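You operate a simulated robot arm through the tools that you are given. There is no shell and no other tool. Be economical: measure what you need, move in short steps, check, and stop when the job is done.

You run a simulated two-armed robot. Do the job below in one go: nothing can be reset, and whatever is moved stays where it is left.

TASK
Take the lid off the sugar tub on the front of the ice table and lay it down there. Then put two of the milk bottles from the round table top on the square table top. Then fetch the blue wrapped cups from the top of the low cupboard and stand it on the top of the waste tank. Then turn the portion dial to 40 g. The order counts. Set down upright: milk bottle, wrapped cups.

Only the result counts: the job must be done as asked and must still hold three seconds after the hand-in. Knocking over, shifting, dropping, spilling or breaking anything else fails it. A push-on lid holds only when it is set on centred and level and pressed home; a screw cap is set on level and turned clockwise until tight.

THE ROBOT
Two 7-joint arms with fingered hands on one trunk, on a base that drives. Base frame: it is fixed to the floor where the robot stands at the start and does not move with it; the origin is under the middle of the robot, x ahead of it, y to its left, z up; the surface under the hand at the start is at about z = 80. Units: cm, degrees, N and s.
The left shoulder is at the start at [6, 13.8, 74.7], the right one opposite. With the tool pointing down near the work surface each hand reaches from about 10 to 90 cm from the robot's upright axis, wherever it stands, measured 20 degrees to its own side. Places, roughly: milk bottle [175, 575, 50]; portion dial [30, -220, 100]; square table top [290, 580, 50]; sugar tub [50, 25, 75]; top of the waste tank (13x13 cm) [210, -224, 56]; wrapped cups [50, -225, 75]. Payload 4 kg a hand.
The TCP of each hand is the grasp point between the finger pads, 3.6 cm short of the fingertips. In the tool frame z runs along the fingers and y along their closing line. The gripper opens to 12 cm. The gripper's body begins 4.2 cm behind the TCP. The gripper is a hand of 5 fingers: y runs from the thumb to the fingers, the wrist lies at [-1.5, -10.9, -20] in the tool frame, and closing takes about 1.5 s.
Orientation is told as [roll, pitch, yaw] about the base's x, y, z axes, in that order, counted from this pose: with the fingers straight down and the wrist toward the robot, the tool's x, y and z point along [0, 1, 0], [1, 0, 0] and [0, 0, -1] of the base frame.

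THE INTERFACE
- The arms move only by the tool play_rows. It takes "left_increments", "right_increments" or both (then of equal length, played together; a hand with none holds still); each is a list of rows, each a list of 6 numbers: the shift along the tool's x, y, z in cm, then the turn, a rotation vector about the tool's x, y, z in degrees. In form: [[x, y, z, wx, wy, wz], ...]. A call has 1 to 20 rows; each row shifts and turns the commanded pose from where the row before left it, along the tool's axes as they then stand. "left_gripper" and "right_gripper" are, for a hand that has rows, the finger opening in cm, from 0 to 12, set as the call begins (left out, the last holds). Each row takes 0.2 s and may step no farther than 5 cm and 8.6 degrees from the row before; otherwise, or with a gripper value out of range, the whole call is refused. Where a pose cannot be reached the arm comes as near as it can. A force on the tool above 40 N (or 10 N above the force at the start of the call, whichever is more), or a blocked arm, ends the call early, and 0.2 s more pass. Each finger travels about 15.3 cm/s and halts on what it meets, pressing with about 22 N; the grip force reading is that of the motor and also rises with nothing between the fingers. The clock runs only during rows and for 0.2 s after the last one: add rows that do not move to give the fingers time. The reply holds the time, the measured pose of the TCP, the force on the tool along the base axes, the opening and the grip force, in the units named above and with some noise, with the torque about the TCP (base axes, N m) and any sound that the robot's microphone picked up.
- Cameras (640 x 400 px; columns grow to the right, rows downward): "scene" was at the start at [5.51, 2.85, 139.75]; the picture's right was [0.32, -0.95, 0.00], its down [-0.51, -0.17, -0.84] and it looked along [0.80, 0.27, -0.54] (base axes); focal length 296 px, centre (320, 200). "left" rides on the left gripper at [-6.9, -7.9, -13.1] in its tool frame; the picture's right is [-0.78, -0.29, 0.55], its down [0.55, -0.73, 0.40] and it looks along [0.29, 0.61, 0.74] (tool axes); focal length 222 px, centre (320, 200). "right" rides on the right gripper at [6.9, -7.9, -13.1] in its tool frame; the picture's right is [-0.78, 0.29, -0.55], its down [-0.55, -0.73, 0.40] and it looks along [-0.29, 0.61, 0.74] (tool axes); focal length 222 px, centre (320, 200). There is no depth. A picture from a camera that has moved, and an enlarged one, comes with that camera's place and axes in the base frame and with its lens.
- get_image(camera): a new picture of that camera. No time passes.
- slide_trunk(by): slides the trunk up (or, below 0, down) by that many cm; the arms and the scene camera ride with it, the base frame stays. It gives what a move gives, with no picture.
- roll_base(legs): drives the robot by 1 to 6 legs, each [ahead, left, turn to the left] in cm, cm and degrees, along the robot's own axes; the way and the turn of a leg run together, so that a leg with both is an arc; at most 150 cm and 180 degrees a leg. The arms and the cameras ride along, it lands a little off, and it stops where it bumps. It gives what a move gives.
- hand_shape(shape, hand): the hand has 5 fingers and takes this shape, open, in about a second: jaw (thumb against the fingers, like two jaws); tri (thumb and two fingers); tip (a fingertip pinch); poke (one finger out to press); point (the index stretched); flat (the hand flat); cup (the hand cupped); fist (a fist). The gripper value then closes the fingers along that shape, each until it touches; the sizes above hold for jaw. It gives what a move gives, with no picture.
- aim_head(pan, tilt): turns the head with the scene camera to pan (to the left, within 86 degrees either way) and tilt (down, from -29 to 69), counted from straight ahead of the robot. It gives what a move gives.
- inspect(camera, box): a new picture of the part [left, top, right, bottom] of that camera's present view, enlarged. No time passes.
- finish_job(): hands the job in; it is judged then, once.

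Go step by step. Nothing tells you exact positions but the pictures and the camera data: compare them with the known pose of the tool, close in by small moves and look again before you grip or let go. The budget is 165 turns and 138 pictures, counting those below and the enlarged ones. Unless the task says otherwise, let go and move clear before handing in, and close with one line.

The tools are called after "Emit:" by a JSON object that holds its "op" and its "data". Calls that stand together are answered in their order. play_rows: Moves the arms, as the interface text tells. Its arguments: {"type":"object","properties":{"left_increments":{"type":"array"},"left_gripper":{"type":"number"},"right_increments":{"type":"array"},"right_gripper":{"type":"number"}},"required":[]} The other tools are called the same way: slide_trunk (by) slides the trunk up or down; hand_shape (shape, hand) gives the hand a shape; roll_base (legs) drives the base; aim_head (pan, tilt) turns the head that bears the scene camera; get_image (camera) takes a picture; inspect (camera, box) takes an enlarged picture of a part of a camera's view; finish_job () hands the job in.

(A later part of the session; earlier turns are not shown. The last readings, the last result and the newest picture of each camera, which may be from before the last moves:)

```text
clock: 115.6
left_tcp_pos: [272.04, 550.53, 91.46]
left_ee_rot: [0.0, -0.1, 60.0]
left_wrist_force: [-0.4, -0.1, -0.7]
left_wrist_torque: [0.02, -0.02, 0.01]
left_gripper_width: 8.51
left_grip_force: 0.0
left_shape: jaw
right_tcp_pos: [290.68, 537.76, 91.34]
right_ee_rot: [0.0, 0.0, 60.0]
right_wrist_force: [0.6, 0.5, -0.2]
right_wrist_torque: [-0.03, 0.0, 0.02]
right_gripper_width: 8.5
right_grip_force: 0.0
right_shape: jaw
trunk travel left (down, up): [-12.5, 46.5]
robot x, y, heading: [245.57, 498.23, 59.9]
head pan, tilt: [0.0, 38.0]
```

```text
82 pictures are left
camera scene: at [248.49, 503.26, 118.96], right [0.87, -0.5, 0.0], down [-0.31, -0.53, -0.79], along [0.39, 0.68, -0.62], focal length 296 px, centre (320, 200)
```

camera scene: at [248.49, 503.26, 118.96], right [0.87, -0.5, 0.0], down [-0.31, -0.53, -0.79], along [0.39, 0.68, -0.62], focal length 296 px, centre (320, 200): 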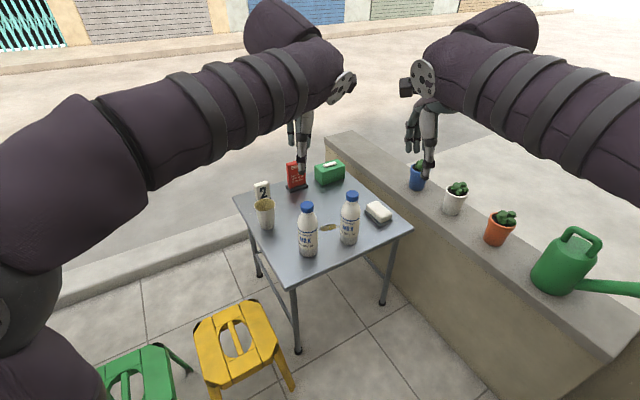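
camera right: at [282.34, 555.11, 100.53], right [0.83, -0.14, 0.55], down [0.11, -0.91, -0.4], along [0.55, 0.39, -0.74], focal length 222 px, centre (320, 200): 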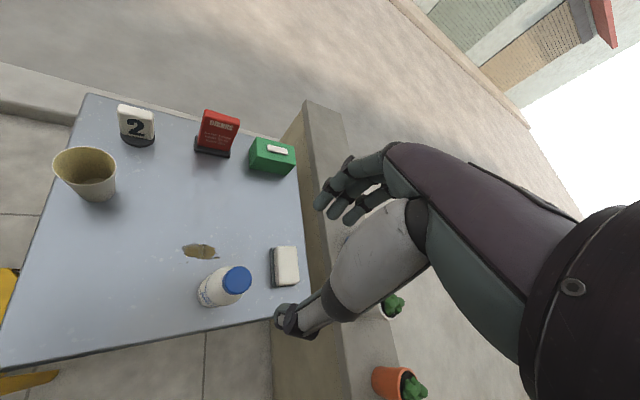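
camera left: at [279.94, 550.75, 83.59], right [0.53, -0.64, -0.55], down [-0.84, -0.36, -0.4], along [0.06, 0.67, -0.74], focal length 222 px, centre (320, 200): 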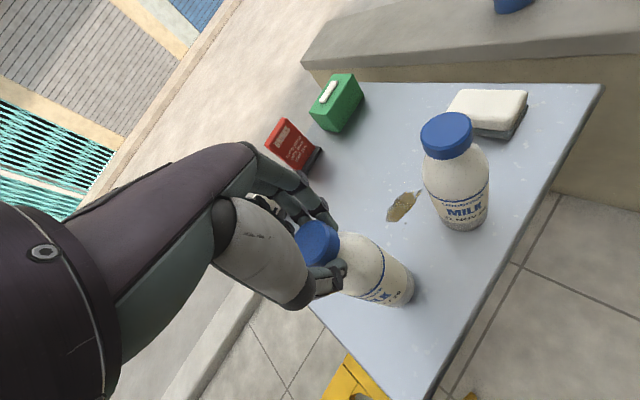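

Both bottles stand upright on the square table, untouched things as before. I raise the trunk, pull in the arms, and return the way I came, backwards with heading 0.

Emit:
{"op": "slide_trunk", "data": {"by": 20}}

Emit:
{"op": "play_rows", "data": {"left_increments": [[2, -4, 0, 0, 0, 0], [2, -4, 0, 0, 0, 0], [2, -4, 0, 0, 0, 0], [2, -4, 0, 0, 0, 0], [2, -4, 0, 0, 0, 0], [2, -4, 0, 0, 0, 0], [2, -1.5, 0, 0, 0, 0], [0, 0, 0, 0, 0, 0]], "right_increments": [[0.5, -4, 0, 0, 0, 0], [0.5, -4, 0, 0, 0, 0], [0.5, -4, 0, 0, 0, 0], [0.5, -4, 0, 0, 0, 0], [0.5, -4, 0, 0, 0, 0], [0.5, -4, 0, 0, 0, 0], [0.5, 0, 0, 0, 0, 0], [0, 0, 0, 0, 0, 0]], "left_gripper": 4, "right_gripper": 4}}

Emit:
{"op": "roll_base", "data": {"legs": [[0, 0, -60], [-110, -5, 0], [-110, -5, 0], [-100, 0, 0]]}}

Emit:
{"op": "aim_head", "data": {"pan": -80, "tilt": 35}}

Emit:
{"op": "get_image", "data": {"camera": "scene"}}

```text
clock: 117.8
left_tcp_pos: [271.95, 550.64, 111.41]
left_ee_rot: [0.0, 0.0, 60.1]
left_wrist_force: [-0.1, 0.0, 0.4]
left_wrist_torque: [0.02, 0.03, 0.0]
left_gripper_width: 8.49
left_grip_force: 0.1
left_shape: jaw
right_tcp_pos: [290.67, 537.8, 111.27]
right_ee_rot: [0.0, -0.1, 59.9]
right_wrist_force: [0.1, -0.3, 0.0]
right_wrist_torque: [0.02, 0.0, -0.01]
right_gripper_width: 8.51
right_grip_force: 0.0
right_shape: jaw
trunk travel left (down, up): [-32.5, 26.5]
robot x, y, heading: [245.68, 498.25, 60.2]
head pan, tilt: [0.0, 38.0]
```

```text
clock: 119.5
left_tcp_pos: [247.09, 535.53, 111.24]
left_ee_rot: [0.0, 0.2, 60.1]
left_wrist_force: [-0.4, -0.4, 0.3]
left_wrist_torque: [-0.01, 0.01, 0.02]
left_gripper_width: 4.03
left_grip_force: 0.0
left_shape: jaw
right_tcp_pos: [275.52, 518.6, 111.43]
right_ee_rot: [-0.1, 0.1, 59.9]
right_wrist_force: [-0.6, -0.1, 0.5]
right_wrist_torque: [0.01, 0.05, -0.02]
right_gripper_width: 4.08
right_grip_force: 0.1
right_shape: jaw
trunk travel left (down, up): [-32.5, 26.5]
robot x, y, heading: [245.63, 498.38, 59.5]
head pan, tilt: [0.0, 38.0]
```

```text
clock: 137.8
left_tcp_pos: [-40.43, 502.42, 111.28]
left_ee_rot: [0.0, 0.0, 0.4]
left_wrist_force: [0.5, 0.5, -0.5]
left_wrist_torque: [-0.03, -0.01, 0.01]
left_gripper_width: 4.02
left_grip_force: 0.0
left_shape: jaw
right_tcp_pos: [-40.69, 469.3, 111.37]
right_ee_rot: [0.0, 0.0, 0.5]
right_wrist_force: [-0.1, 0.0, 0.0]
right_wrist_torque: [-0.01, 0.01, 0.03]
right_gripper_width: 4.04
right_grip_force: 0.1
right_shape: jaw
trunk travel left (down, up): [-32.5, 26.5]
robot x, y, heading: [-73.16, 484.82, 0.4]
head pan, tilt: [0.0, 38.0]
```

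```text
clock: 139.3
left_tcp_pos: [-40.3, 502.48, 111.33]
left_ee_rot: [0.0, -0.1, 0.5]
left_wrist_force: [0.4, -0.2, 0.3]
left_wrist_torque: [0.01, -0.01, 0.0]
left_gripper_width: 4.04
left_grip_force: 0.2
left_shape: jaw
right_tcp_pos: [-40.61, 469.35, 111.33]
right_ee_rot: [0.0, 0.0, 0.5]
right_wrist_force: [0.0, -0.5, 0.0]
right_wrist_torque: [0.01, 0.0, -0.01]
right_gripper_width: 4.03
right_grip_force: 0.0
right_shape: jaw
trunk travel left (down, up): [-32.5, 26.5]
robot x, y, heading: [-73.22, 484.65, 0.4]
head pan, tilt: [-80.0, 35.0]
```

```text
81 pictures are left
camera scene: at [-74.63, 476.24, 139.42], right [-0.98, -0.18, 0.0], down [-0.1, 0.56, -0.82], along [0.15, -0.81, -0.57], focal length 296 px, centre (320, 200)
```

scene: 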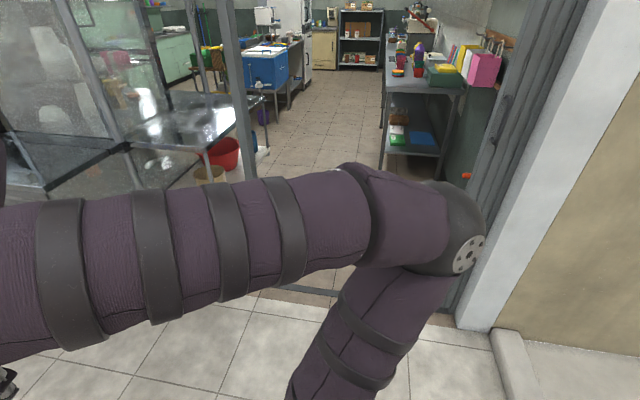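

The route back looks free. I go sideways through the doorway and on into the room to about y=15.

Emit:
{"op": "roll_base", "data": {"legs": [[0, -105, -0.4], [0, -105, 0], [49, 0, 0]]}}

Emit:
{"op": "roll_base", "data": {"legs": [[0, -130, 0], [0, -130, 0]]}}

Emit:
{"op": "aim_head", "data": {"pan": -75, "tilt": 22}}

Emit:
{"op": "get_image", "data": {"camera": "scene"}}

```text
clock: 152.3
left_tcp_pos: [6.67, 289.22, 111.28]
left_ee_rot: [0.1, 0.0, -0.9]
left_wrist_force: [0.6, -0.1, 0.1]
left_wrist_torque: [0.0, -0.02, 0.02]
left_gripper_width: 4.04
left_grip_force: 0.0
left_shape: jaw
right_tcp_pos: [5.69, 256.11, 111.27]
right_ee_rot: [-0.1, 0.1, -1.1]
right_wrist_force: [-0.6, 0.1, 0.5]
right_wrist_torque: [0.01, 0.0, 0.0]
right_gripper_width: 4.04
right_grip_force: 0.0
right_shape: jaw
trunk travel left (down, up): [-32.5, 26.5]
robot x, y, heading: [-26.31, 272.57, -1.1]
head pan, tilt: [-80.0, 35.0]
```

```text
clock: 165.1
left_tcp_pos: [1.91, 27.68, 111.33]
left_ee_rot: [0.0, 0.0, -0.6]
left_wrist_force: [-0.2, -0.4, -0.3]
left_wrist_torque: [0.0, -0.02, 0.01]
left_gripper_width: 4.04
left_grip_force: 0.1
left_shape: jaw
right_tcp_pos: [1.1, -5.42, 111.44]
right_ee_rot: [0.0, 0.0, -0.4]
right_wrist_force: [-0.8, 0.0, 0.4]
right_wrist_torque: [-0.03, -0.01, -0.02]
right_gripper_width: 4.04
right_grip_force: 0.0
right_shape: jaw
trunk travel left (down, up): [-32.5, 26.5]
robot x, y, heading: [-30.97, 10.61, -0.2]
head pan, tilt: [-80.0, 35.0]
```

```text
clock: 165.8
left_tcp_pos: [1.92, 27.69, 111.41]
left_ee_rot: [0.1, 0.0, -0.5]
left_wrist_force: [-0.7, -0.5, -0.2]
left_wrist_torque: [-0.02, 0.0, -0.03]
left_gripper_width: 4.04
left_grip_force: 0.1
left_shape: jaw
right_tcp_pos: [1.22, -5.43, 111.44]
right_ee_rot: [-0.1, 0.0, -0.6]
right_wrist_force: [0.5, -0.3, -0.2]
right_wrist_torque: [-0.01, 0.0, 0.01]
right_gripper_width: 4.03
right_grip_force: 0.1
right_shape: jaw
trunk travel left (down, up): [-32.5, 26.5]
robot x, y, heading: [-31.57, 10.69, -0.8]
head pan, tilt: [-75.0, 22.0]
```

```text
80 pictures are left
camera scene: at [-31.84, 1.7, 141.47], right [-0.97, -0.25, 0.0], down [-0.09, 0.36, -0.93], along [0.23, -0.9, -0.38], focal length 296 px, centre (320, 200)
```

scene: 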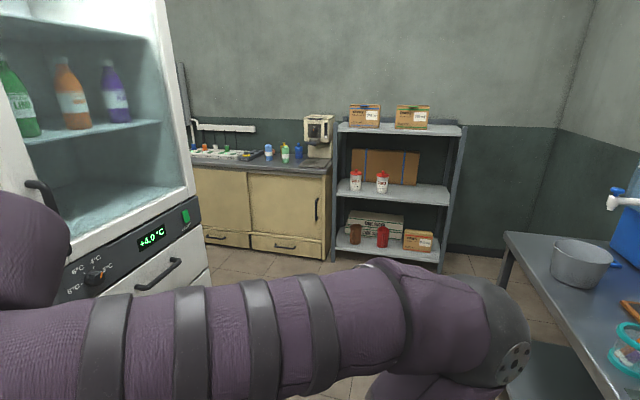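

The low cupboard is ahead on the right, beyond the fridge (whose own dial is not the portion dial). I drive on to y≈−100 and look.

Emit:
{"op": "roll_base", "data": {"legs": [[0, -110, 0.5]]}}

Emit:
{"op": "aim_head", "data": {"pan": -55, "tilt": 20}}

Emit:
{"op": "get_image", "data": {"camera": "scene"}}

Emit:
{"op": "aim_head", "data": {"pan": -20, "tilt": 25}}

Emit:
{"op": "get_image", "data": {"camera": "scene"}}

```text
clock: 171.5
left_tcp_pos: [0.77, -84.15, 111.32]
left_ee_rot: [-0.1, 0.0, -0.6]
left_wrist_force: [0.4, -0.1, -0.7]
left_wrist_torque: [0.01, 0.03, -0.02]
left_gripper_width: 4.04
left_grip_force: 0.0
left_shape: jaw
right_tcp_pos: [-0.03, -117.26, 111.4]
right_ee_rot: [-0.1, -0.1, -0.6]
right_wrist_force: [-0.2, 0.6, -0.4]
right_wrist_torque: [0.02, -0.03, 0.02]
right_gripper_width: 4.02
right_grip_force: 0.1
right_shape: jaw
trunk travel left (down, up): [-32.5, 26.5]
robot x, y, heading: [-32.38, -100.92, -0.6]
head pan, tilt: [-75.0, 22.0]
```

```text
clock: 172.3
left_tcp_pos: [0.83, -84.2, 111.39]
left_ee_rot: [0.0, 0.0, -0.6]
left_wrist_force: [0.1, 0.1, -0.5]
left_wrist_torque: [-0.03, -0.02, -0.01]
left_gripper_width: 4.02
left_grip_force: 0.0
left_shape: jaw
right_tcp_pos: [0.01, -117.19, 111.44]
right_ee_rot: [0.0, -0.1, -0.7]
right_wrist_force: [0.4, 0.4, 0.4]
right_wrist_torque: [0.02, 0.03, -0.01]
right_gripper_width: 4.03
right_grip_force: 0.1
right_shape: jaw
trunk travel left (down, up): [-32.5, 26.5]
robot x, y, heading: [-31.7, -100.79, -0.6]
head pan, tilt: [-55.0, 20.0]
```

```text
79 pictures are left
camera scene: at [-30.01, -108.73, 141.81], right [-0.83, -0.56, 0.0], down [-0.19, 0.28, -0.94], along [0.53, -0.78, -0.34], focal length 296 px, centre (320, 200)
```

scene: 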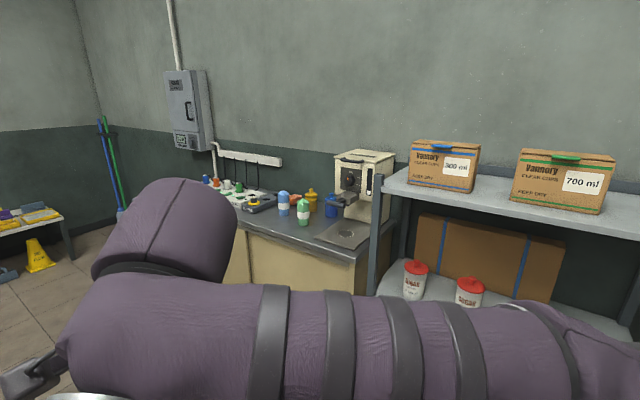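

```text
clock: 173.3
left_tcp_pos: [0.74, -84.15, 111.35]
left_ee_rot: [0.0, -0.1, -0.7]
left_wrist_force: [-0.7, 0.8, -0.4]
left_wrist_torque: [-0.02, -0.04, 0.0]
left_gripper_width: 4.04
left_grip_force: 0.0
left_shape: jaw
right_tcp_pos: [0.03, -117.21, 111.41]
right_ee_rot: [0.0, 0.1, -0.7]
right_wrist_force: [0.5, 0.1, -0.3]
right_wrist_torque: [0.03, 0.02, 0.03]
right_gripper_width: 4.0
right_grip_force: 0.1
right_shape: jaw
trunk travel left (down, up): [-32.5, 26.5]
robot x, y, heading: [-32.09, -100.97, -0.6]
head pan, tilt: [-20.0, 25.0]
```

```text
78 pictures are left
camera scene: at [-26.64, -104.29, 141.0], right [-0.35, -0.94, 0.0], down [-0.4, 0.15, -0.91], along [0.85, -0.32, -0.42], focal length 296 px, centre (320, 200)
```

scene: 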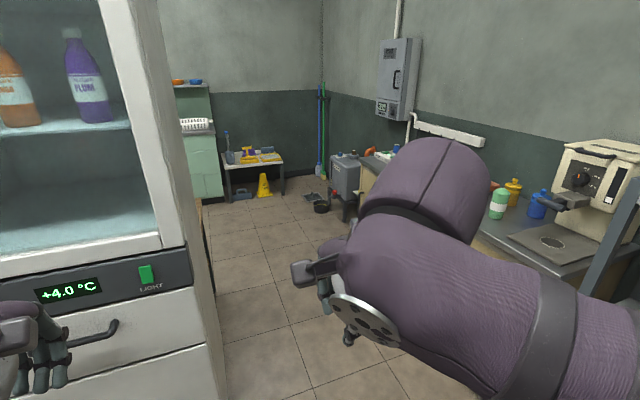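

Emit:
{"op": "aim_head", "data": {"pan": -55, "tilt": 20}}

Emit:
{"op": "inspect", "data": {"camera": "scene", "box": [190, 130, 410, 270]}}

```text
clock: 174.4
left_tcp_pos: [0.93, -84.12, 111.21]
left_ee_rot: [0.0, 0.0, -0.5]
left_wrist_force: [0.3, 0.2, 0.7]
left_wrist_torque: [-0.02, -0.01, 0.02]
left_gripper_width: 4.01
left_grip_force: 0.0
left_shape: jaw
right_tcp_pos: [0.04, -117.16, 111.38]
right_ee_rot: [-0.1, 0.0, -0.5]
right_wrist_force: [-0.1, -0.2, 0.3]
right_wrist_torque: [-0.02, -0.03, 0.01]
right_gripper_width: 4.03
right_grip_force: 0.1
right_shape: jaw
trunk travel left (down, up): [-32.5, 26.5]
robot x, y, heading: [-32.02, -100.74, -0.8]
head pan, tilt: [-55.0, 20.0]
```

```text
2.86 times, centred on (300, 200) of scene
camera zoom: at [-29.99, -108.72, 141.8], right [-0.82, -0.57, 0.0], down [-0.19, 0.28, -0.94], along [0.53, -0.78, -0.34], focal length 847 px, centre (377, 200)
```

zoom: 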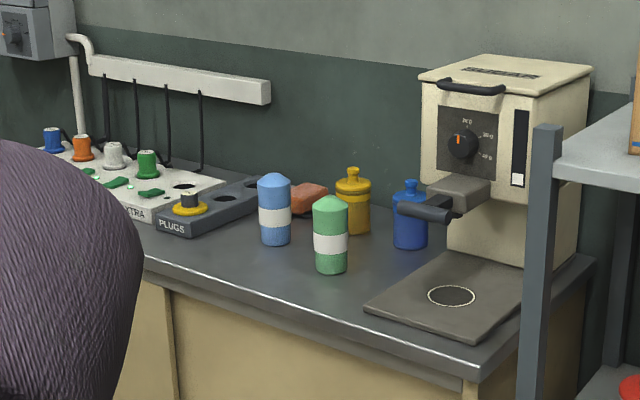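

The blue wrapped cups are the light-blue stack near [72, −225]; the portion machine with its dial stands at x≈35. I turn to face the cupboard and shift in front of it.

Emit:
{"op": "roll_base", "data": {"legs": [[0, -15, 0], [0, 0, -89.4], [24, 0, 0], [0, 80, 0]]}}

Emit:
{"op": "aim_head", "data": {"pan": 0, "tilt": 32}}

Emit:
{"op": "get_image", "data": {"camera": "scene"}}

```text
clock: 184.8
left_tcp_pos: [63.59, -174.32, 111.32]
left_ee_rot: [0.0, 0.0, -90.1]
left_wrist_force: [0.9, 0.3, -0.9]
left_wrist_torque: [0.01, 0.0, 0.01]
left_gripper_width: 4.02
left_grip_force: 0.0
left_shape: jaw
right_tcp_pos: [30.52, -173.77, 111.41]
right_ee_rot: [0.1, 0.0, -90.1]
right_wrist_force: [0.7, 0.5, 0.6]
right_wrist_torque: [-0.03, 0.02, -0.01]
right_gripper_width: 4.01
right_grip_force: 0.0
right_shape: jaw
trunk travel left (down, up): [-32.5, 26.5]
robot x, y, heading: [46.36, -141.61, -90.2]
head pan, tilt: [-55.0, 20.0]
```

```text
clock: 186.0
left_tcp_pos: [63.53, -174.34, 111.35]
left_ee_rot: [0.0, 0.0, -90.0]
left_wrist_force: [0.8, 0.3, 0.2]
left_wrist_torque: [0.0, 0.02, -0.01]
left_gripper_width: 4.02
left_grip_force: 0.1
left_shape: jaw
right_tcp_pos: [30.45, -173.85, 111.5]
right_ee_rot: [-0.2, 0.0, -90.1]
right_wrist_force: [-0.2, 0.1, -0.1]
right_wrist_torque: [-0.02, 0.02, -0.01]
right_gripper_width: 4.02
right_grip_force: 0.1
right_shape: jaw
trunk travel left (down, up): [-32.5, 26.5]
robot x, y, heading: [46.28, -140.88, -90.0]
head pan, tilt: [0.0, 32.0]
```

```text
76 pictures are left
camera scene: at [46.34, -147.29, 139.89], right [-1.0, 0.0, 0.0], down [0.0, 0.53, -0.85], along [0.0, -0.85, -0.53], focal length 296 px, centre (320, 200)
```

scene: 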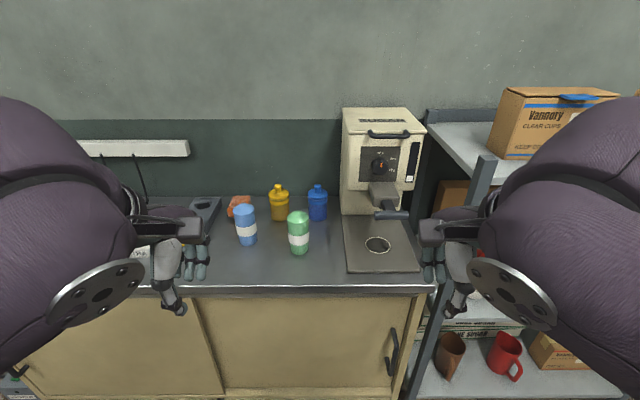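

Emit:
{"op": "inspect", "data": {"camera": "scene", "box": [190, 90, 440, 300]}}

Emit:
{"op": "inspect", "data": {"camera": "scene", "box": [340, 130, 430, 220]}}

Emit:
{"op": "get_image", "data": {"camera": "left"}}

```text
1.90 times, centred on (315, 195) of scene
camera zoom: at [46.34, -147.29, 139.89], right [-1.0, 0.0, 0.0], down [0.0, 0.53, -0.85], along [0.0, -0.85, -0.53], focal length 565 px, centre (330, 210)
```

zoom: 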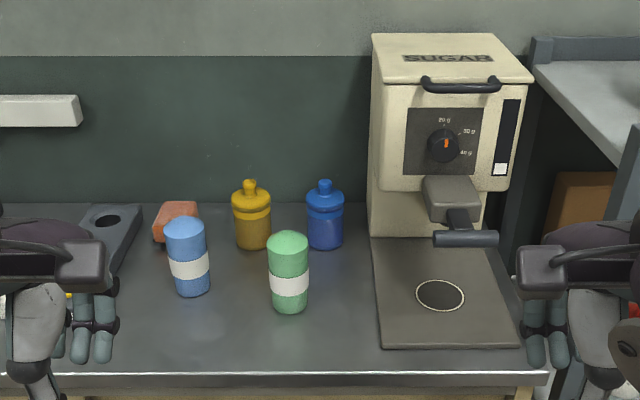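

```text
4.44 times, centred on (385, 175) of scene
camera zoom: at [46.34, -147.29, 139.89], right [-1.0, 0.0, 0.0], down [0.0, 0.53, -0.85], along [0.0, -0.85, -0.53], focal length 1318 px, centre (31, 311)
```

zoom: 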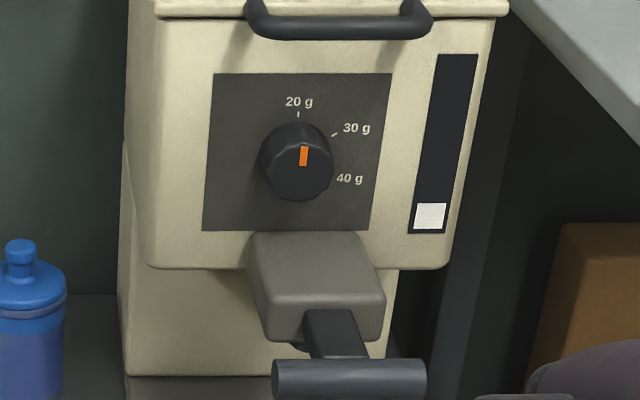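

```text
73 pictures are left
camera left: at [56.62, -166.39, 124.46], right [-0.78, 0.29, -0.55], down [0.55, 0.73, -0.4], along [0.29, -0.61, -0.74], focal length 222 px, centre (320, 200)
```

left: 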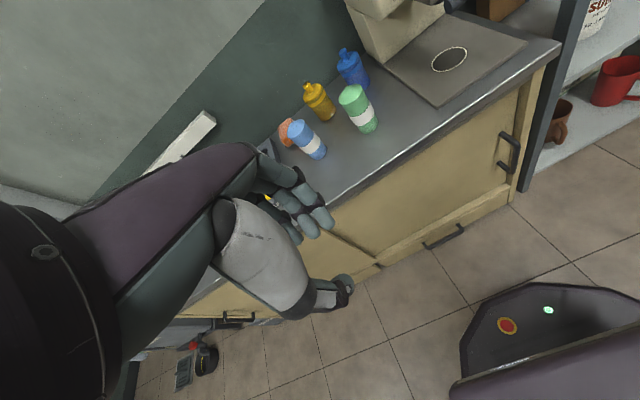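

The dial reads 20 g at present, with 40 g about 120° clockwise; I'll handle it last. Now I move up a little and bring the left hand toward the blue wrapped cups.

Emit:
{"op": "roll_base", "data": {"legs": [[8, 0, 0]]}}

Emit:
{"op": "play_rows", "data": {"left_increments": [[2, 4, 0, 0, 0, 0], [2, 4, 0, 0, 0, 0], [2, 4, 0, 0, 0, 0], [0, 4, 0, 0, 0, 0], [0, 4, 0, 0, 0, 0], [0, 4, 0, 0, 0, 0], [0, 4, 0, 0, 0, 0], [0, 4, 1, 0, 0, 0], [0, 3, 2, 0, 0, 0], [0, 0, 0, 0, 0, 0]], "left_gripper": 10.5}}

Emit:
{"op": "get_image", "data": {"camera": "left"}}

Emit:
{"op": "get_image", "data": {"camera": "scene"}}

```text
clock: 187.1
left_tcp_pos: [63.52, -182.49, 111.33]
left_ee_rot: [0.1, 0.1, -90.0]
left_wrist_force: [0.1, -0.2, -0.6]
left_wrist_torque: [0.01, -0.01, 0.01]
left_gripper_width: 4.02
left_grip_force: 0.0
left_shape: jaw
right_tcp_pos: [30.46, -181.99, 111.23]
right_ee_rot: [0.0, 0.1, -90.1]
right_wrist_force: [0.4, -0.2, -0.6]
right_wrist_torque: [0.0, -0.01, 0.03]
right_gripper_width: 4.04
right_grip_force: 0.0
right_shape: jaw
trunk travel left (down, up): [-32.5, 26.5]
robot x, y, heading: [46.25, -149.27, -90.4]
head pan, tilt: [0.0, 32.0]
```

```text
clock: 189.3
left_tcp_pos: [69.26, -217.6, 108.2]
left_ee_rot: [0.0, -0.1, -90.2]
left_wrist_force: [0.4, -0.1, -1.0]
left_wrist_torque: [-0.02, 0.0, 0.02]
left_gripper_width: 10.46
left_grip_force: 0.1
left_shape: jaw
right_tcp_pos: [30.26, -181.83, 111.4]
right_ee_rot: [0.0, 0.1, -90.1]
right_wrist_force: [1.6, -0.7, -0.5]
right_wrist_torque: [0.01, 0.02, 0.02]
right_gripper_width: 4.05
right_grip_force: 0.0
right_shape: jaw
trunk travel left (down, up): [-32.5, 26.5]
robot x, y, heading: [46.68, -149.32, -90.3]
head pan, tilt: [0.0, 32.0]
```

```text
72 pictures are left
camera left: at [62.44, -209.68, 121.34], right [-0.78, 0.29, -0.55], down [0.55, 0.73, -0.4], along [0.29, -0.61, -0.74], focal length 222 px, centre (320, 200)
```

left: 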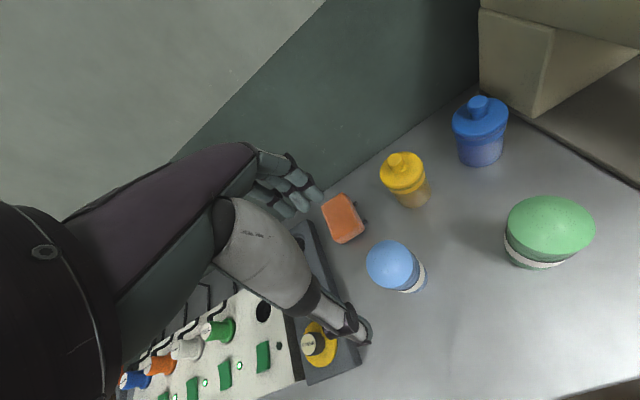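

```text
71 pictures are left
camera scene: at [46.32, -155.39, 139.89], right [-1.0, 0.0, 0.0], down [0.0, 0.53, -0.85], along [0.0, -0.85, -0.53], focal length 296 px, centre (320, 200)
```

scene: 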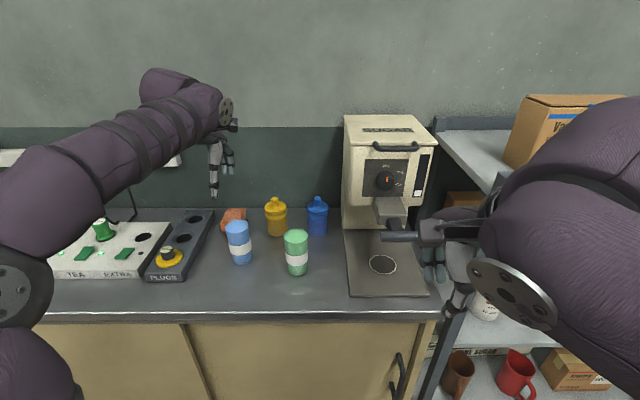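

The stack's top is at about [68.1, −218, 92.8]. I centre and descend halfway, then verify.

Emit:
{"op": "play_rows", "data": {"left_increments": [[-1.1, 0.5, 3, 0, 0, 0], [0, 0, 4, 0, 0, 0], [0, 0, 3, 0, 0, 0], [0, 0, 0, 0, 0, 0]]}}

Emit:
{"op": "get_image", "data": {"camera": "left"}}

Emit:
{"op": "inspect", "data": {"camera": "scene", "box": [180, 150, 340, 290]}}

```text
clock: 190.3
left_tcp_pos: [68.1, -218.42, 98.28]
left_ee_rot: [0.0, 0.0, -90.0]
left_wrist_force: [0.6, 1.0, -0.4]
left_wrist_torque: [-0.01, 0.02, 0.02]
left_gripper_width: 10.49
left_grip_force: 0.1
left_shape: jaw
right_tcp_pos: [30.45, -181.96, 111.47]
right_ee_rot: [0.0, 0.2, -90.2]
right_wrist_force: [-0.6, -0.7, -0.4]
right_wrist_torque: [-0.04, -0.03, -0.01]
right_gripper_width: 4.01
right_grip_force: 0.0
right_shape: jaw
trunk travel left (down, up): [-32.5, 26.5]
robot x, y, heading: [46.17, -149.66, -90.3]
head pan, tilt: [0.0, 32.0]
```

```text
70 pictures are left
camera left: at [61.25, -210.41, 111.45], right [-0.78, 0.29, -0.55], down [0.55, 0.73, -0.4], along [0.29, -0.61, -0.74], focal length 222 px, centre (320, 200)
```

left: 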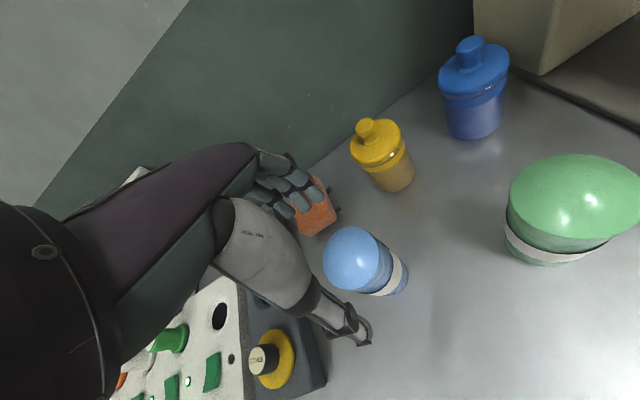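

```text
2.86 times, centred on (260, 220) of scene
camera zoom: at [46.31, -155.4, 139.89], right [-1.0, 0.0, 0.0], down [0.0, 0.53, -0.85], along [0.0, -0.85, -0.53], focal length 847 px, centre (491, 143)
```

zoom: 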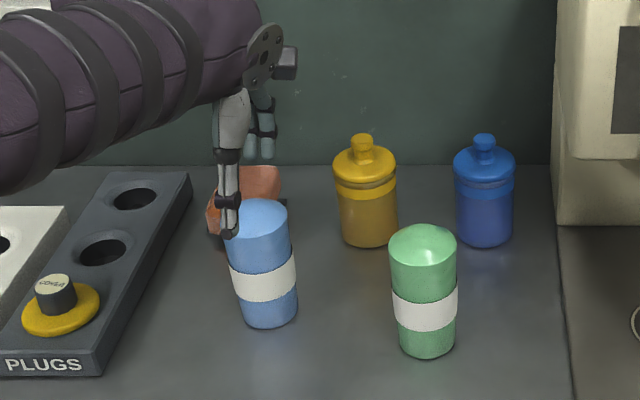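

Well centred. I go down to grip height and close.

Emit:
{"op": "play_rows", "data": {"left_increments": [[0, 0, 3, 0, 0, 0], [0, 0, 3, 0, 0, 0], [0, 0, 2.2, 0, 0, 0], [0, 0, 0, 0, 0, 0]]}}

Emit:
{"op": "play_rows", "data": {"left_increments": [[0, 0, 0, 0, 0, 0], [0, 0, 0, 0, 0, 0], [0, 0, 0, 0, 0, 0], [0, 0, 0, 0, 0, 0], [0, 0, 0, 0, 0, 0], [0, 0, 0, 0, 0, 0], [0, 0, 0, 0, 0, 0]], "left_gripper": 5}}

Emit:
{"op": "inspect", "data": {"camera": "left", "box": [220, 150, 460, 350]}}

```text
clock: 191.3
left_tcp_pos: [68.45, -218.12, 90.23]
left_ee_rot: [0.1, 0.0, -90.1]
left_wrist_force: [0.8, -0.5, -0.1]
left_wrist_torque: [0.01, -0.01, -0.01]
left_gripper_width: 10.46
left_grip_force: 0.1
left_shape: jaw
right_tcp_pos: [30.44, -181.86, 111.43]
right_ee_rot: [0.0, 0.0, -90.1]
right_wrist_force: [-0.1, -1.0, -1.0]
right_wrist_torque: [-0.02, 0.0, 0.03]
right_gripper_width: 4.05
right_grip_force: 0.0
right_shape: jaw
trunk travel left (down, up): [-32.5, 26.5]
robot x, y, heading: [45.99, -149.26, -90.2]
head pan, tilt: [0.0, 32.0]
```

```text
clock: 192.9
left_tcp_pos: [68.41, -218.12, 90.2]
left_ee_rot: [-0.1, 0.1, -90.1]
left_wrist_force: [-0.3, -0.1, 0.7]
left_wrist_torque: [-0.04, 0.01, 0.02]
left_gripper_width: 5.37
left_grip_force: 21.9
left_shape: jaw
right_tcp_pos: [30.34, -182.0, 111.43]
right_ee_rot: [0.0, 0.1, -90.1]
right_wrist_force: [-0.4, -0.9, -0.8]
right_wrist_torque: [-0.01, 0.01, 0.0]
right_gripper_width: 4.02
right_grip_force: 0.2
right_shape: jaw
trunk travel left (down, up): [-32.5, 26.5]
robot x, y, heading: [46.46, -149.44, -90.1]
head pan, tilt: [0.0, 32.0]
```

```text
2.00 times, centred on (340, 250) of left
camera zoom: at [61.47, -210.18, 103.39], right [-0.78, 0.29, -0.55], down [0.55, 0.73, -0.4], along [0.29, -0.61, -0.74], focal length 444 px, centre (280, 100)
```

zoom: 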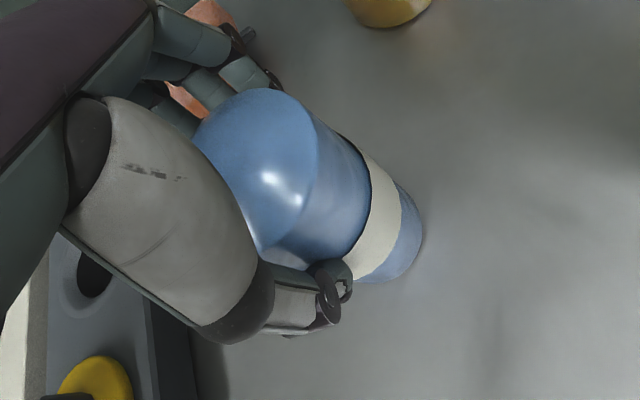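

Gripped at 5.4 cm. I lift straight up.

Emit:
{"op": "play_rows", "data": {"left_increments": [[0, 0, -0.5, 0, 0, 0], [0, 0, -1, 0, 0, 0], [0, 0, -2, 0, 0, 0], [0, 0, -3, 0, 0, 0], [0, 0, -3, 0, 0, 0], [0, 0, -3, 0, 0, 0], [0, 0, -3, 0, 0, 0], [0, 0, -3, 0, 0, 0], [0, 0, 0, 0, 0, 0]], "left_gripper": 3}}

Emit:
{"op": "aim_head", "data": {"pan": 60, "tilt": 30}}

Emit:
{"op": "get_image", "data": {"camera": "scene"}}

Emit:
{"op": "get_image", "data": {"camera": "left"}}

```text
clock: 194.9
left_tcp_pos: [68.5, -217.93, 108.63]
left_ee_rot: [-0.1, 0.1, -90.1]
left_wrist_force: [-0.6, 0.5, -1.7]
left_wrist_torque: [0.04, -0.01, 0.04]
left_gripper_width: 5.41
left_grip_force: 21.9
left_shape: jaw
right_tcp_pos: [30.35, -181.82, 111.33]
right_ee_rot: [0.1, 0.1, -90.1]
right_wrist_force: [-0.2, -0.6, 0.2]
right_wrist_torque: [0.01, 0.02, -0.02]
right_gripper_width: 4.04
right_grip_force: 0.1
right_shape: jaw
trunk travel left (down, up): [-32.5, 26.5]
robot x, y, heading: [46.64, -149.74, -90.1]
head pan, tilt: [0.0, 32.0]
```

```text
clock: 196.2
left_tcp_pos: [68.36, -217.83, 108.62]
left_ee_rot: [0.0, 0.1, -90.1]
left_wrist_force: [-0.5, 0.0, -1.2]
left_wrist_torque: [0.01, -0.01, 0.03]
left_gripper_width: 5.38
left_grip_force: 21.8
left_shape: jaw
right_tcp_pos: [30.45, -181.92, 111.34]
right_ee_rot: [0.1, 0.1, -90.1]
right_wrist_force: [-0.3, 0.2, 0.1]
right_wrist_torque: [0.01, -0.02, -0.03]
right_gripper_width: 4.02
right_grip_force: 0.0
right_shape: jaw
trunk travel left (down, up): [-32.5, 26.5]
robot x, y, heading: [46.26, -149.33, -90.0]
head pan, tilt: [60.0, 30.0]
```

```text
67 pictures are left
camera scene: at [54.16, -151.0, 140.2], right [-0.5, -0.86, 0.0], down [-0.43, 0.25, -0.87], along [0.75, -0.44, -0.5], focal length 296 px, centre (320, 200)
```

scene: 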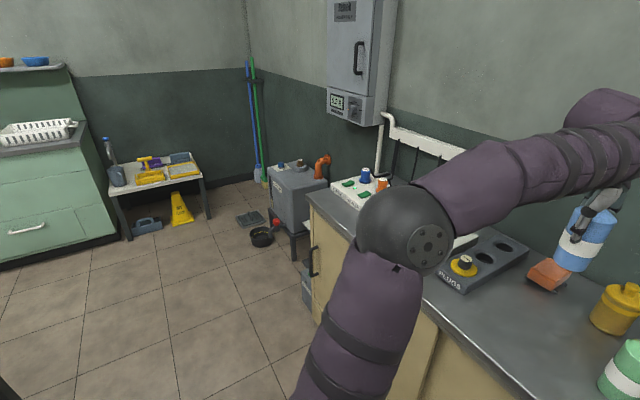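

```text
66 pictures are left
camera left: at [61.52, -209.97, 121.78], right [-0.78, 0.29, -0.55], down [0.55, 0.73, -0.4], along [0.29, -0.61, -0.74], focal length 222 px, centre (320, 200)
```

left: 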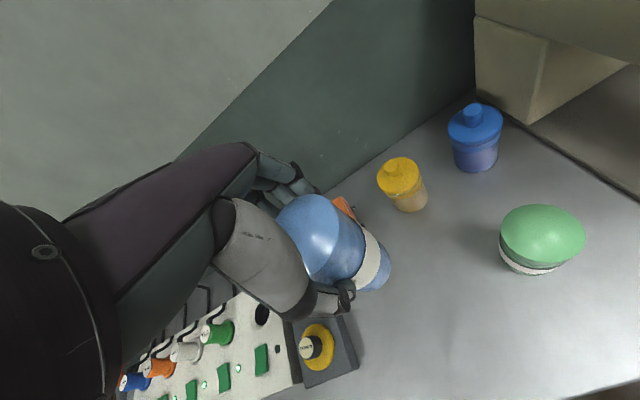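

Held securely. I draw the hand back over the counter edge and drive left toward the waste tank.

Emit:
{"op": "play_rows", "data": {"left_increments": [[0, -4, -1, 0, 0, 0], [0, -4, -1, 0, 0, 0], [0, -4, -1, 0, 0, 0], [0, -4, 0, 0, 0, 0], [0, -4, 0, 0, 0, 0], [0, -4, 0, 0, 0, 0], [0, 0, 0, 0, 0, 0]]}}

Emit:
{"op": "roll_base", "data": {"legs": [[0, 105, 0]]}}

Emit:
{"op": "aim_head", "data": {"pan": 35, "tilt": 40}}

Emit:
{"op": "get_image", "data": {"camera": "scene"}}

```text
clock: 197.8
left_tcp_pos: [68.36, -193.98, 111.67]
left_ee_rot: [-0.1, -0.1, -90.1]
left_wrist_force: [1.3, 0.8, -1.0]
left_wrist_torque: [-0.03, 0.04, 0.01]
left_gripper_width: 5.35
left_grip_force: 22.5
left_shape: jaw
right_tcp_pos: [30.41, -181.98, 111.36]
right_ee_rot: [0.0, 0.2, -90.1]
right_wrist_force: [0.1, -0.2, -0.6]
right_wrist_torque: [0.03, 0.02, 0.0]
right_gripper_width: 4.02
right_grip_force: 0.0
right_shape: jaw
trunk travel left (down, up): [-32.5, 26.5]
robot x, y, heading: [46.63, -149.55, -90.2]
head pan, tilt: [60.0, 30.0]
```

```text
clock: 203.2
left_tcp_pos: [173.94, -195.55, 111.59]
left_ee_rot: [-0.1, 0.0, -91.0]
left_wrist_force: [-0.1, 0.2, -1.0]
left_wrist_torque: [-0.01, 0.02, -0.02]
left_gripper_width: 5.38
left_grip_force: 22.0
left_shape: jaw
right_tcp_pos: [136.26, -182.78, 111.39]
right_ee_rot: [-0.1, 0.1, -91.1]
right_wrist_force: [0.3, 0.5, -0.2]
right_wrist_torque: [-0.03, 0.01, -0.02]
right_gripper_width: 4.04
right_grip_force: 0.0
right_shape: jaw
trunk travel left (down, up): [-32.5, 26.5]
robot x, y, heading: [152.5, -150.99, -91.1]
head pan, tilt: [60.0, 30.0]
```

```text
clock: 204.1
left_tcp_pos: [174.12, -195.52, 111.56]
left_ee_rot: [-0.1, 0.0, -91.1]
left_wrist_force: [0.2, -0.1, -1.3]
left_wrist_torque: [0.0, 0.0, 0.01]
left_gripper_width: 5.38
left_grip_force: 22.2
left_shape: jaw
right_tcp_pos: [136.29, -182.9, 111.42]
right_ee_rot: [0.1, 0.2, -91.2]
right_wrist_force: [0.3, 0.4, -0.1]
right_wrist_torque: [-0.01, -0.03, 0.0]
right_gripper_width: 4.05
right_grip_force: 0.0
right_shape: jaw
trunk travel left (down, up): [-32.5, 26.5]
robot x, y, heading: [152.9, -150.51, -91.1]
head pan, tilt: [35.0, 40.0]
```

```text
65 pictures are left
camera scene: at [157.48, -154.69, 138.67], right [-0.83, -0.56, 0.0], down [-0.36, 0.53, -0.77], along [0.43, -0.64, -0.64], focal length 296 px, centre (320, 200)
```

scene: 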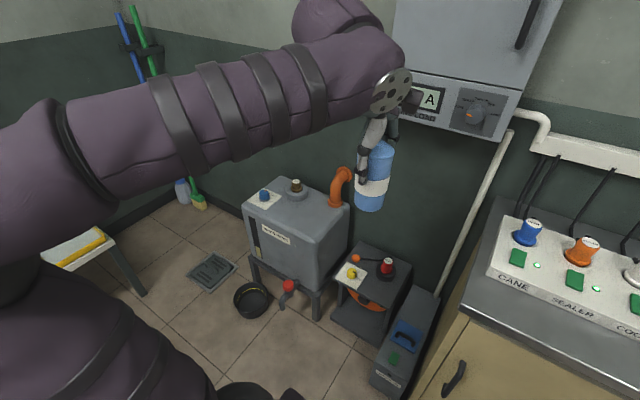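

Emit:
{"op": "inspect", "data": {"camera": "scene", "box": [220, 140, 420, 320]}}

```text
2.22 times, centred on (320, 230) of scene
camera zoom: at [157.48, -154.69, 138.67], right [-0.83, -0.56, 0.0], down [-0.36, 0.53, -0.77], along [0.43, -0.64, -0.64], focal length 659 px, centre (320, 133)
```

zoom: 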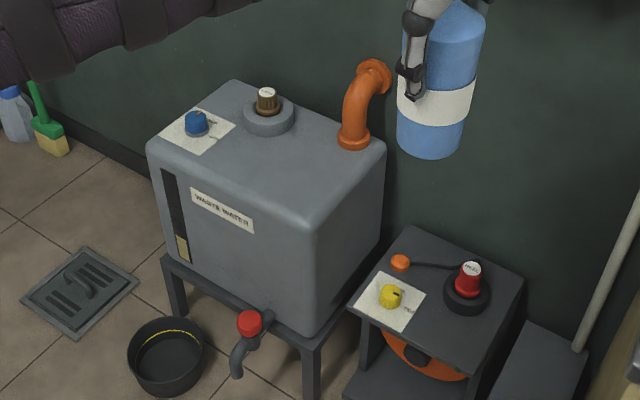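

The waste-water tank top spans x 200–238, y −242…−216, free around [210, −224]. I move over so the left hand faces it and lower the trunk some.

Emit:
{"op": "roll_base", "data": {"legs": [[0, 38, 1.1]]}}

Emit:
{"op": "slide_trunk", "data": {"by": -14}}

Emit:
{"op": "aim_head", "data": {"pan": 15, "tilt": 45}}

Emit:
{"op": "get_image", "data": {"camera": "scene"}}

```text
clock: 206.6
left_tcp_pos: [213.35, -195.74, 111.59]
left_ee_rot: [-0.1, 0.1, -90.2]
left_wrist_force: [-0.1, 0.6, -1.5]
left_wrist_torque: [-0.01, 0.02, -0.01]
left_gripper_width: 5.39
left_grip_force: 21.7
left_shape: jaw
right_tcp_pos: [175.46, -183.49, 111.29]
right_ee_rot: [0.0, 0.1, -90.2]
right_wrist_force: [-0.1, 0.4, -0.3]
right_wrist_torque: [-0.03, 0.02, 0.01]
right_gripper_width: 4.04
right_grip_force: 0.0
right_shape: jaw
trunk travel left (down, up): [-32.5, 26.5]
robot x, y, heading: [191.37, -150.8, -90.3]
head pan, tilt: [35.0, 40.0]
```

```text
clock: 208.2
left_tcp_pos: [213.37, -195.6, 97.6]
left_ee_rot: [0.0, 0.0, -90.3]
left_wrist_force: [0.6, -0.4, -0.6]
left_wrist_torque: [0.0, 0.01, 0.0]
left_gripper_width: 5.37
left_grip_force: 21.9
left_shape: jaw
right_tcp_pos: [175.42, -183.5, 97.46]
right_ee_rot: [0.0, 0.0, -90.2]
right_wrist_force: [-0.1, 0.7, 0.0]
right_wrist_torque: [0.02, 0.02, 0.02]
right_gripper_width: 4.05
right_grip_force: 0.1
right_shape: jaw
trunk travel left (down, up): [-18.5, 40.5]
robot x, y, heading: [191.4, -151.11, -90.2]
head pan, tilt: [35.0, 40.0]
```

```text
clock: 209.1
left_tcp_pos: [213.23, -195.73, 97.66]
left_ee_rot: [0.1, 0.2, -90.2]
left_wrist_force: [0.1, -0.8, -1.8]
left_wrist_torque: [0.0, 0.02, -0.01]
left_gripper_width: 5.37
left_grip_force: 21.7
left_shape: jaw
right_tcp_pos: [175.38, -183.44, 97.35]
right_ee_rot: [-0.1, 0.1, -90.2]
right_wrist_force: [0.8, 0.2, -0.5]
right_wrist_torque: [-0.02, -0.01, -0.01]
right_gripper_width: 4.03
right_grip_force: 0.1
right_shape: jaw
trunk travel left (down, up): [-18.5, 40.5]
robot x, y, heading: [191.24, -150.95, -90.3]
head pan, tilt: [15.0, 45.0]
```

```text
63 pictures are left
camera scene: at [193.38, -155.94, 123.94], right [-0.97, -0.26, 0.0], down [-0.18, 0.68, -0.71], along [0.18, -0.68, -0.71], focal length 296 px, centre (320, 200)
```

scene: 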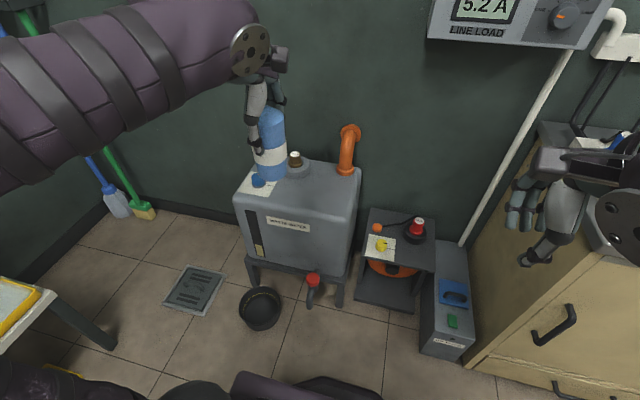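

Emit:
{"op": "play_rows", "data": {"left_increments": [[-1, 4, 0, 0, 0, 0], [-1, 4, 0, 0, 0, 0], [-1.2, 4, 0, 0, 0, 0], [0, 4, 0, 0, 0, 0], [0, 4, 0, 0, 0, 0], [0, 4, 0, 0, 0, 0], [0, 4.8, 0, 0, 0, 0], [0, 0, 4, 0, 0, 0], [0, 0, 4, 0, 0, 0], [0, 0, 4, 0, 0, 0], [0, 0, 4, 0, 0, 0], [0, 0, 4, 0, 0, 0], [0, 0, 0, 0, 0, 0]]}}

Emit:
{"op": "get_image", "data": {"camera": "scene"}}

Emit:
{"op": "get_image", "data": {"camera": "left"}}

```text
clock: 211.9
left_tcp_pos: [209.94, -224.25, 77.66]
left_ee_rot: [0.0, 0.1, -90.1]
left_wrist_force: [-0.2, -0.2, -1.5]
left_wrist_torque: [0.04, 0.02, -0.01]
left_gripper_width: 5.38
left_grip_force: 21.6
left_shape: jaw
right_tcp_pos: [175.34, -183.64, 97.31]
right_ee_rot: [0.0, 0.2, -90.2]
right_wrist_force: [0.5, 0.1, -0.4]
right_wrist_torque: [0.0, 0.0, 0.0]
right_gripper_width: 4.04
right_grip_force: 0.0
right_shape: jaw
trunk travel left (down, up): [-18.5, 40.5]
robot x, y, heading: [191.19, -150.96, -90.3]
head pan, tilt: [15.0, 45.0]
```

```text
62 pictures are left
camera scene: at [193.38, -155.97, 123.94], right [-0.97, -0.26, 0.0], down [-0.18, 0.68, -0.71], along [0.18, -0.68, -0.71], focal length 296 px, centre (320, 200)
```

scene: 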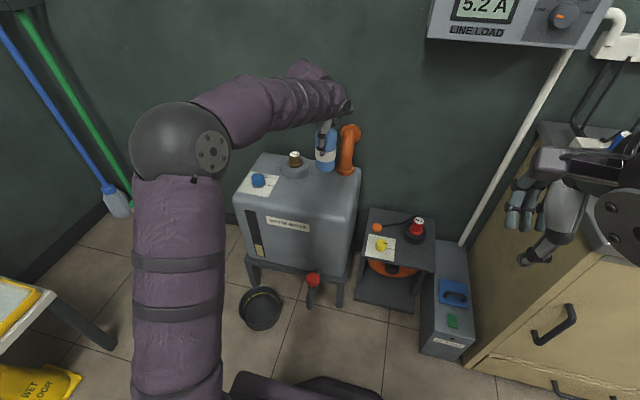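

```text
61 pictures are left
camera left: at [202.94, -216.35, 90.71], right [-0.78, 0.29, -0.55], down [0.55, 0.73, -0.4], along [0.28, -0.61, -0.74], focal length 222 px, centre (320, 200)
```

left: 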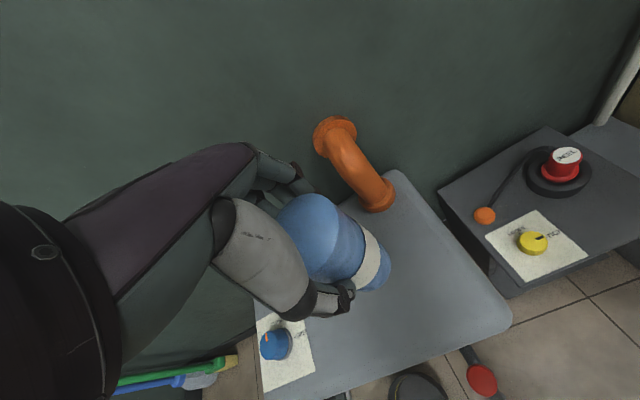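

I shift a touch away from the orange pipe and lower toward the tank top.

Emit:
{"op": "play_rows", "data": {"left_increments": [[1.3, -0.8, 0, 0, 0, 0], [0, 0, 3, 0, 0, 0], [0, 0, 3, 0, 0, 0], [0, 0, 2.5, 0, 0, 0], [0, 0, 0, 0, 0, 0]]}}

Emit:
{"op": "inspect", "data": {"camera": "scene", "box": [230, 70, 400, 230]}}

Emit:
{"op": "get_image", "data": {"camera": "left"}}

```text
clock: 213.1
left_tcp_pos: [211.38, -223.64, 68.94]
left_ee_rot: [0.0, 0.1, -90.2]
left_wrist_force: [0.3, -0.1, -1.4]
left_wrist_torque: [0.02, 0.0, -0.03]
left_gripper_width: 5.37
left_grip_force: 22.0
left_shape: jaw
right_tcp_pos: [175.38, -183.49, 97.37]
right_ee_rot: [0.1, 0.1, -90.1]
right_wrist_force: [0.0, 0.1, -0.4]
right_wrist_torque: [-0.01, -0.02, -0.03]
right_gripper_width: 4.08
right_grip_force: 0.0
right_shape: jaw
trunk travel left (down, up): [-18.5, 40.5]
robot x, y, heading: [191.17, -150.8, -90.6]
head pan, tilt: [15.0, 45.0]
```

```text
2.50 times, centred on (315, 150) of scene
camera zoom: at [193.37, -155.97, 123.94], right [-0.97, -0.26, 0.0], down [-0.18, 0.68, -0.71], along [0.18, -0.68, -0.71], focal length 741 px, centre (332, 325)
```

zoom: 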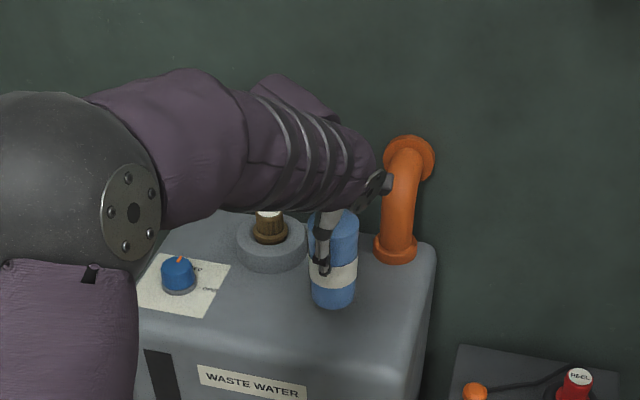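

```text
59 pictures are left
camera left: at [204.38, -215.69, 82.06], right [-0.78, 0.29, -0.55], down [0.55, 0.73, -0.4], along [0.28, -0.61, -0.74], focal length 222 px, centre (320, 200)
```

left: 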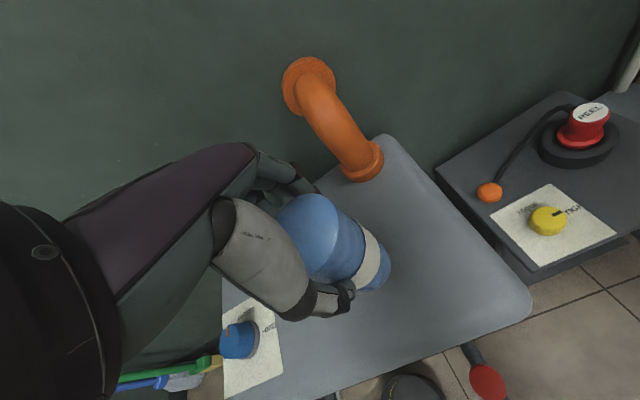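

Emit:
{"op": "play_rows", "data": {"left_increments": [[0, 0, 0.8, 0, 0, 0], [0, 0, 0.5, 0, 0, 0], [0, 0, 0.4, 0, 0, 0], [0, 0, 0.4, 0, 0, 0], [0, 0, 0, 0, 0, 0]]}}

Emit:
{"op": "inspect", "data": {"camera": "scene", "box": [290, 130, 370, 200]}}

```text
clock: 214.3
left_tcp_pos: [211.36, -223.59, 66.88]
left_ee_rot: [0.0, 0.2, -90.1]
left_wrist_force: [0.4, -0.2, -1.7]
left_wrist_torque: [0.0, 0.0, -0.01]
left_gripper_width: 5.38
left_grip_force: 22.3
left_shape: jaw
right_tcp_pos: [175.47, -183.41, 97.5]
right_ee_rot: [0.0, 0.1, -90.2]
right_wrist_force: [0.3, 1.5, 0.5]
right_wrist_torque: [-0.01, 0.01, 0.04]
right_gripper_width: 4.07
right_grip_force: 0.0
right_shape: jaw
trunk travel left (down, up): [-18.5, 40.5]
robot x, y, heading: [191.37, -150.88, -90.3]
head pan, tilt: [15.0, 45.0]
```

```text
5.71 times, centred on (330, 165) of scene
camera zoom: at [193.37, -155.96, 123.94], right [-0.97, -0.26, 0.0], down [-0.18, 0.68, -0.71], along [0.18, -0.68, -0.71], focal length 1694 px, centre (263, 400)
```

zoom: 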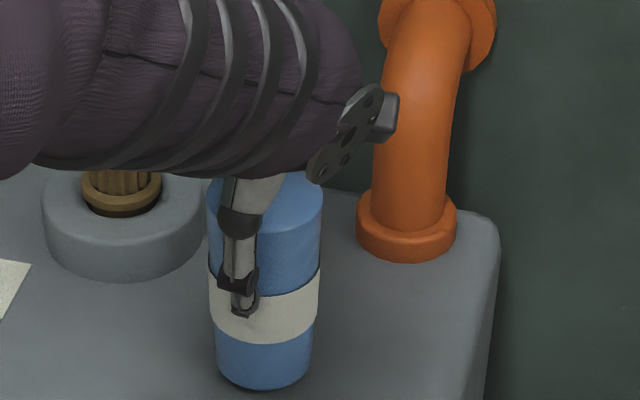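

Emit:
{"op": "play_rows", "data": {"left_increments": [[0, 0, 0.3, 0, 0, 0], [0, 0, 0.3, 0, 0, 0], [0, 0, 0.2, 0, 0, 0], [0, 0, 0, 0, 0, 0]]}}

```text
clock: 215.3
left_tcp_pos: [211.31, -223.52, 66.14]
left_ee_rot: [0.0, -0.1, -90.3]
left_wrist_force: [1.5, 0.5, 0.7]
left_wrist_torque: [0.06, -0.04, 0.04]
left_gripper_width: 5.39
left_grip_force: 22.4
left_shape: jaw
right_tcp_pos: [175.36, -183.59, 97.3]
right_ee_rot: [0.0, 0.1, -90.3]
right_wrist_force: [0.3, -0.5, -0.5]
right_wrist_torque: [-0.01, 0.02, -0.02]
right_gripper_width: 4.02
right_grip_force: 0.1
right_shape: jaw
trunk travel left (down, up): [-18.5, 40.5]
robot x, y, heading: [191.35, -150.81, -90.3]
head pan, tilt: [15.0, 45.0]
```

Emit:
{"op": "play_rows", "data": {"left_increments": [[0, 0, 0.15, 0, 0, 0], [0, 0, 0.1, 0, 0, 0], [0, 0, 0, 0, 0, 0]]}}

```text
clock: 216.1
left_tcp_pos: [211.37, -223.62, 66.06]
left_ee_rot: [0.0, -0.1, -90.2]
left_wrist_force: [1.5, 0.2, 10.8]
left_wrist_torque: [0.01, -0.03, 0.02]
left_gripper_width: 5.41
left_grip_force: 21.9
left_shape: jaw
right_tcp_pos: [175.32, -183.45, 97.37]
right_ee_rot: [0.1, 0.0, -90.2]
right_wrist_force: [0.3, -0.5, 0.5]
right_wrist_torque: [-0.01, 0.02, -0.01]
right_gripper_width: 4.03
right_grip_force: 0.0
right_shape: jaw
trunk travel left (down, up): [-18.5, 40.5]
robot x, y, heading: [191.47, -150.87, -90.4]
head pan, tilt: [15.0, 45.0]
```

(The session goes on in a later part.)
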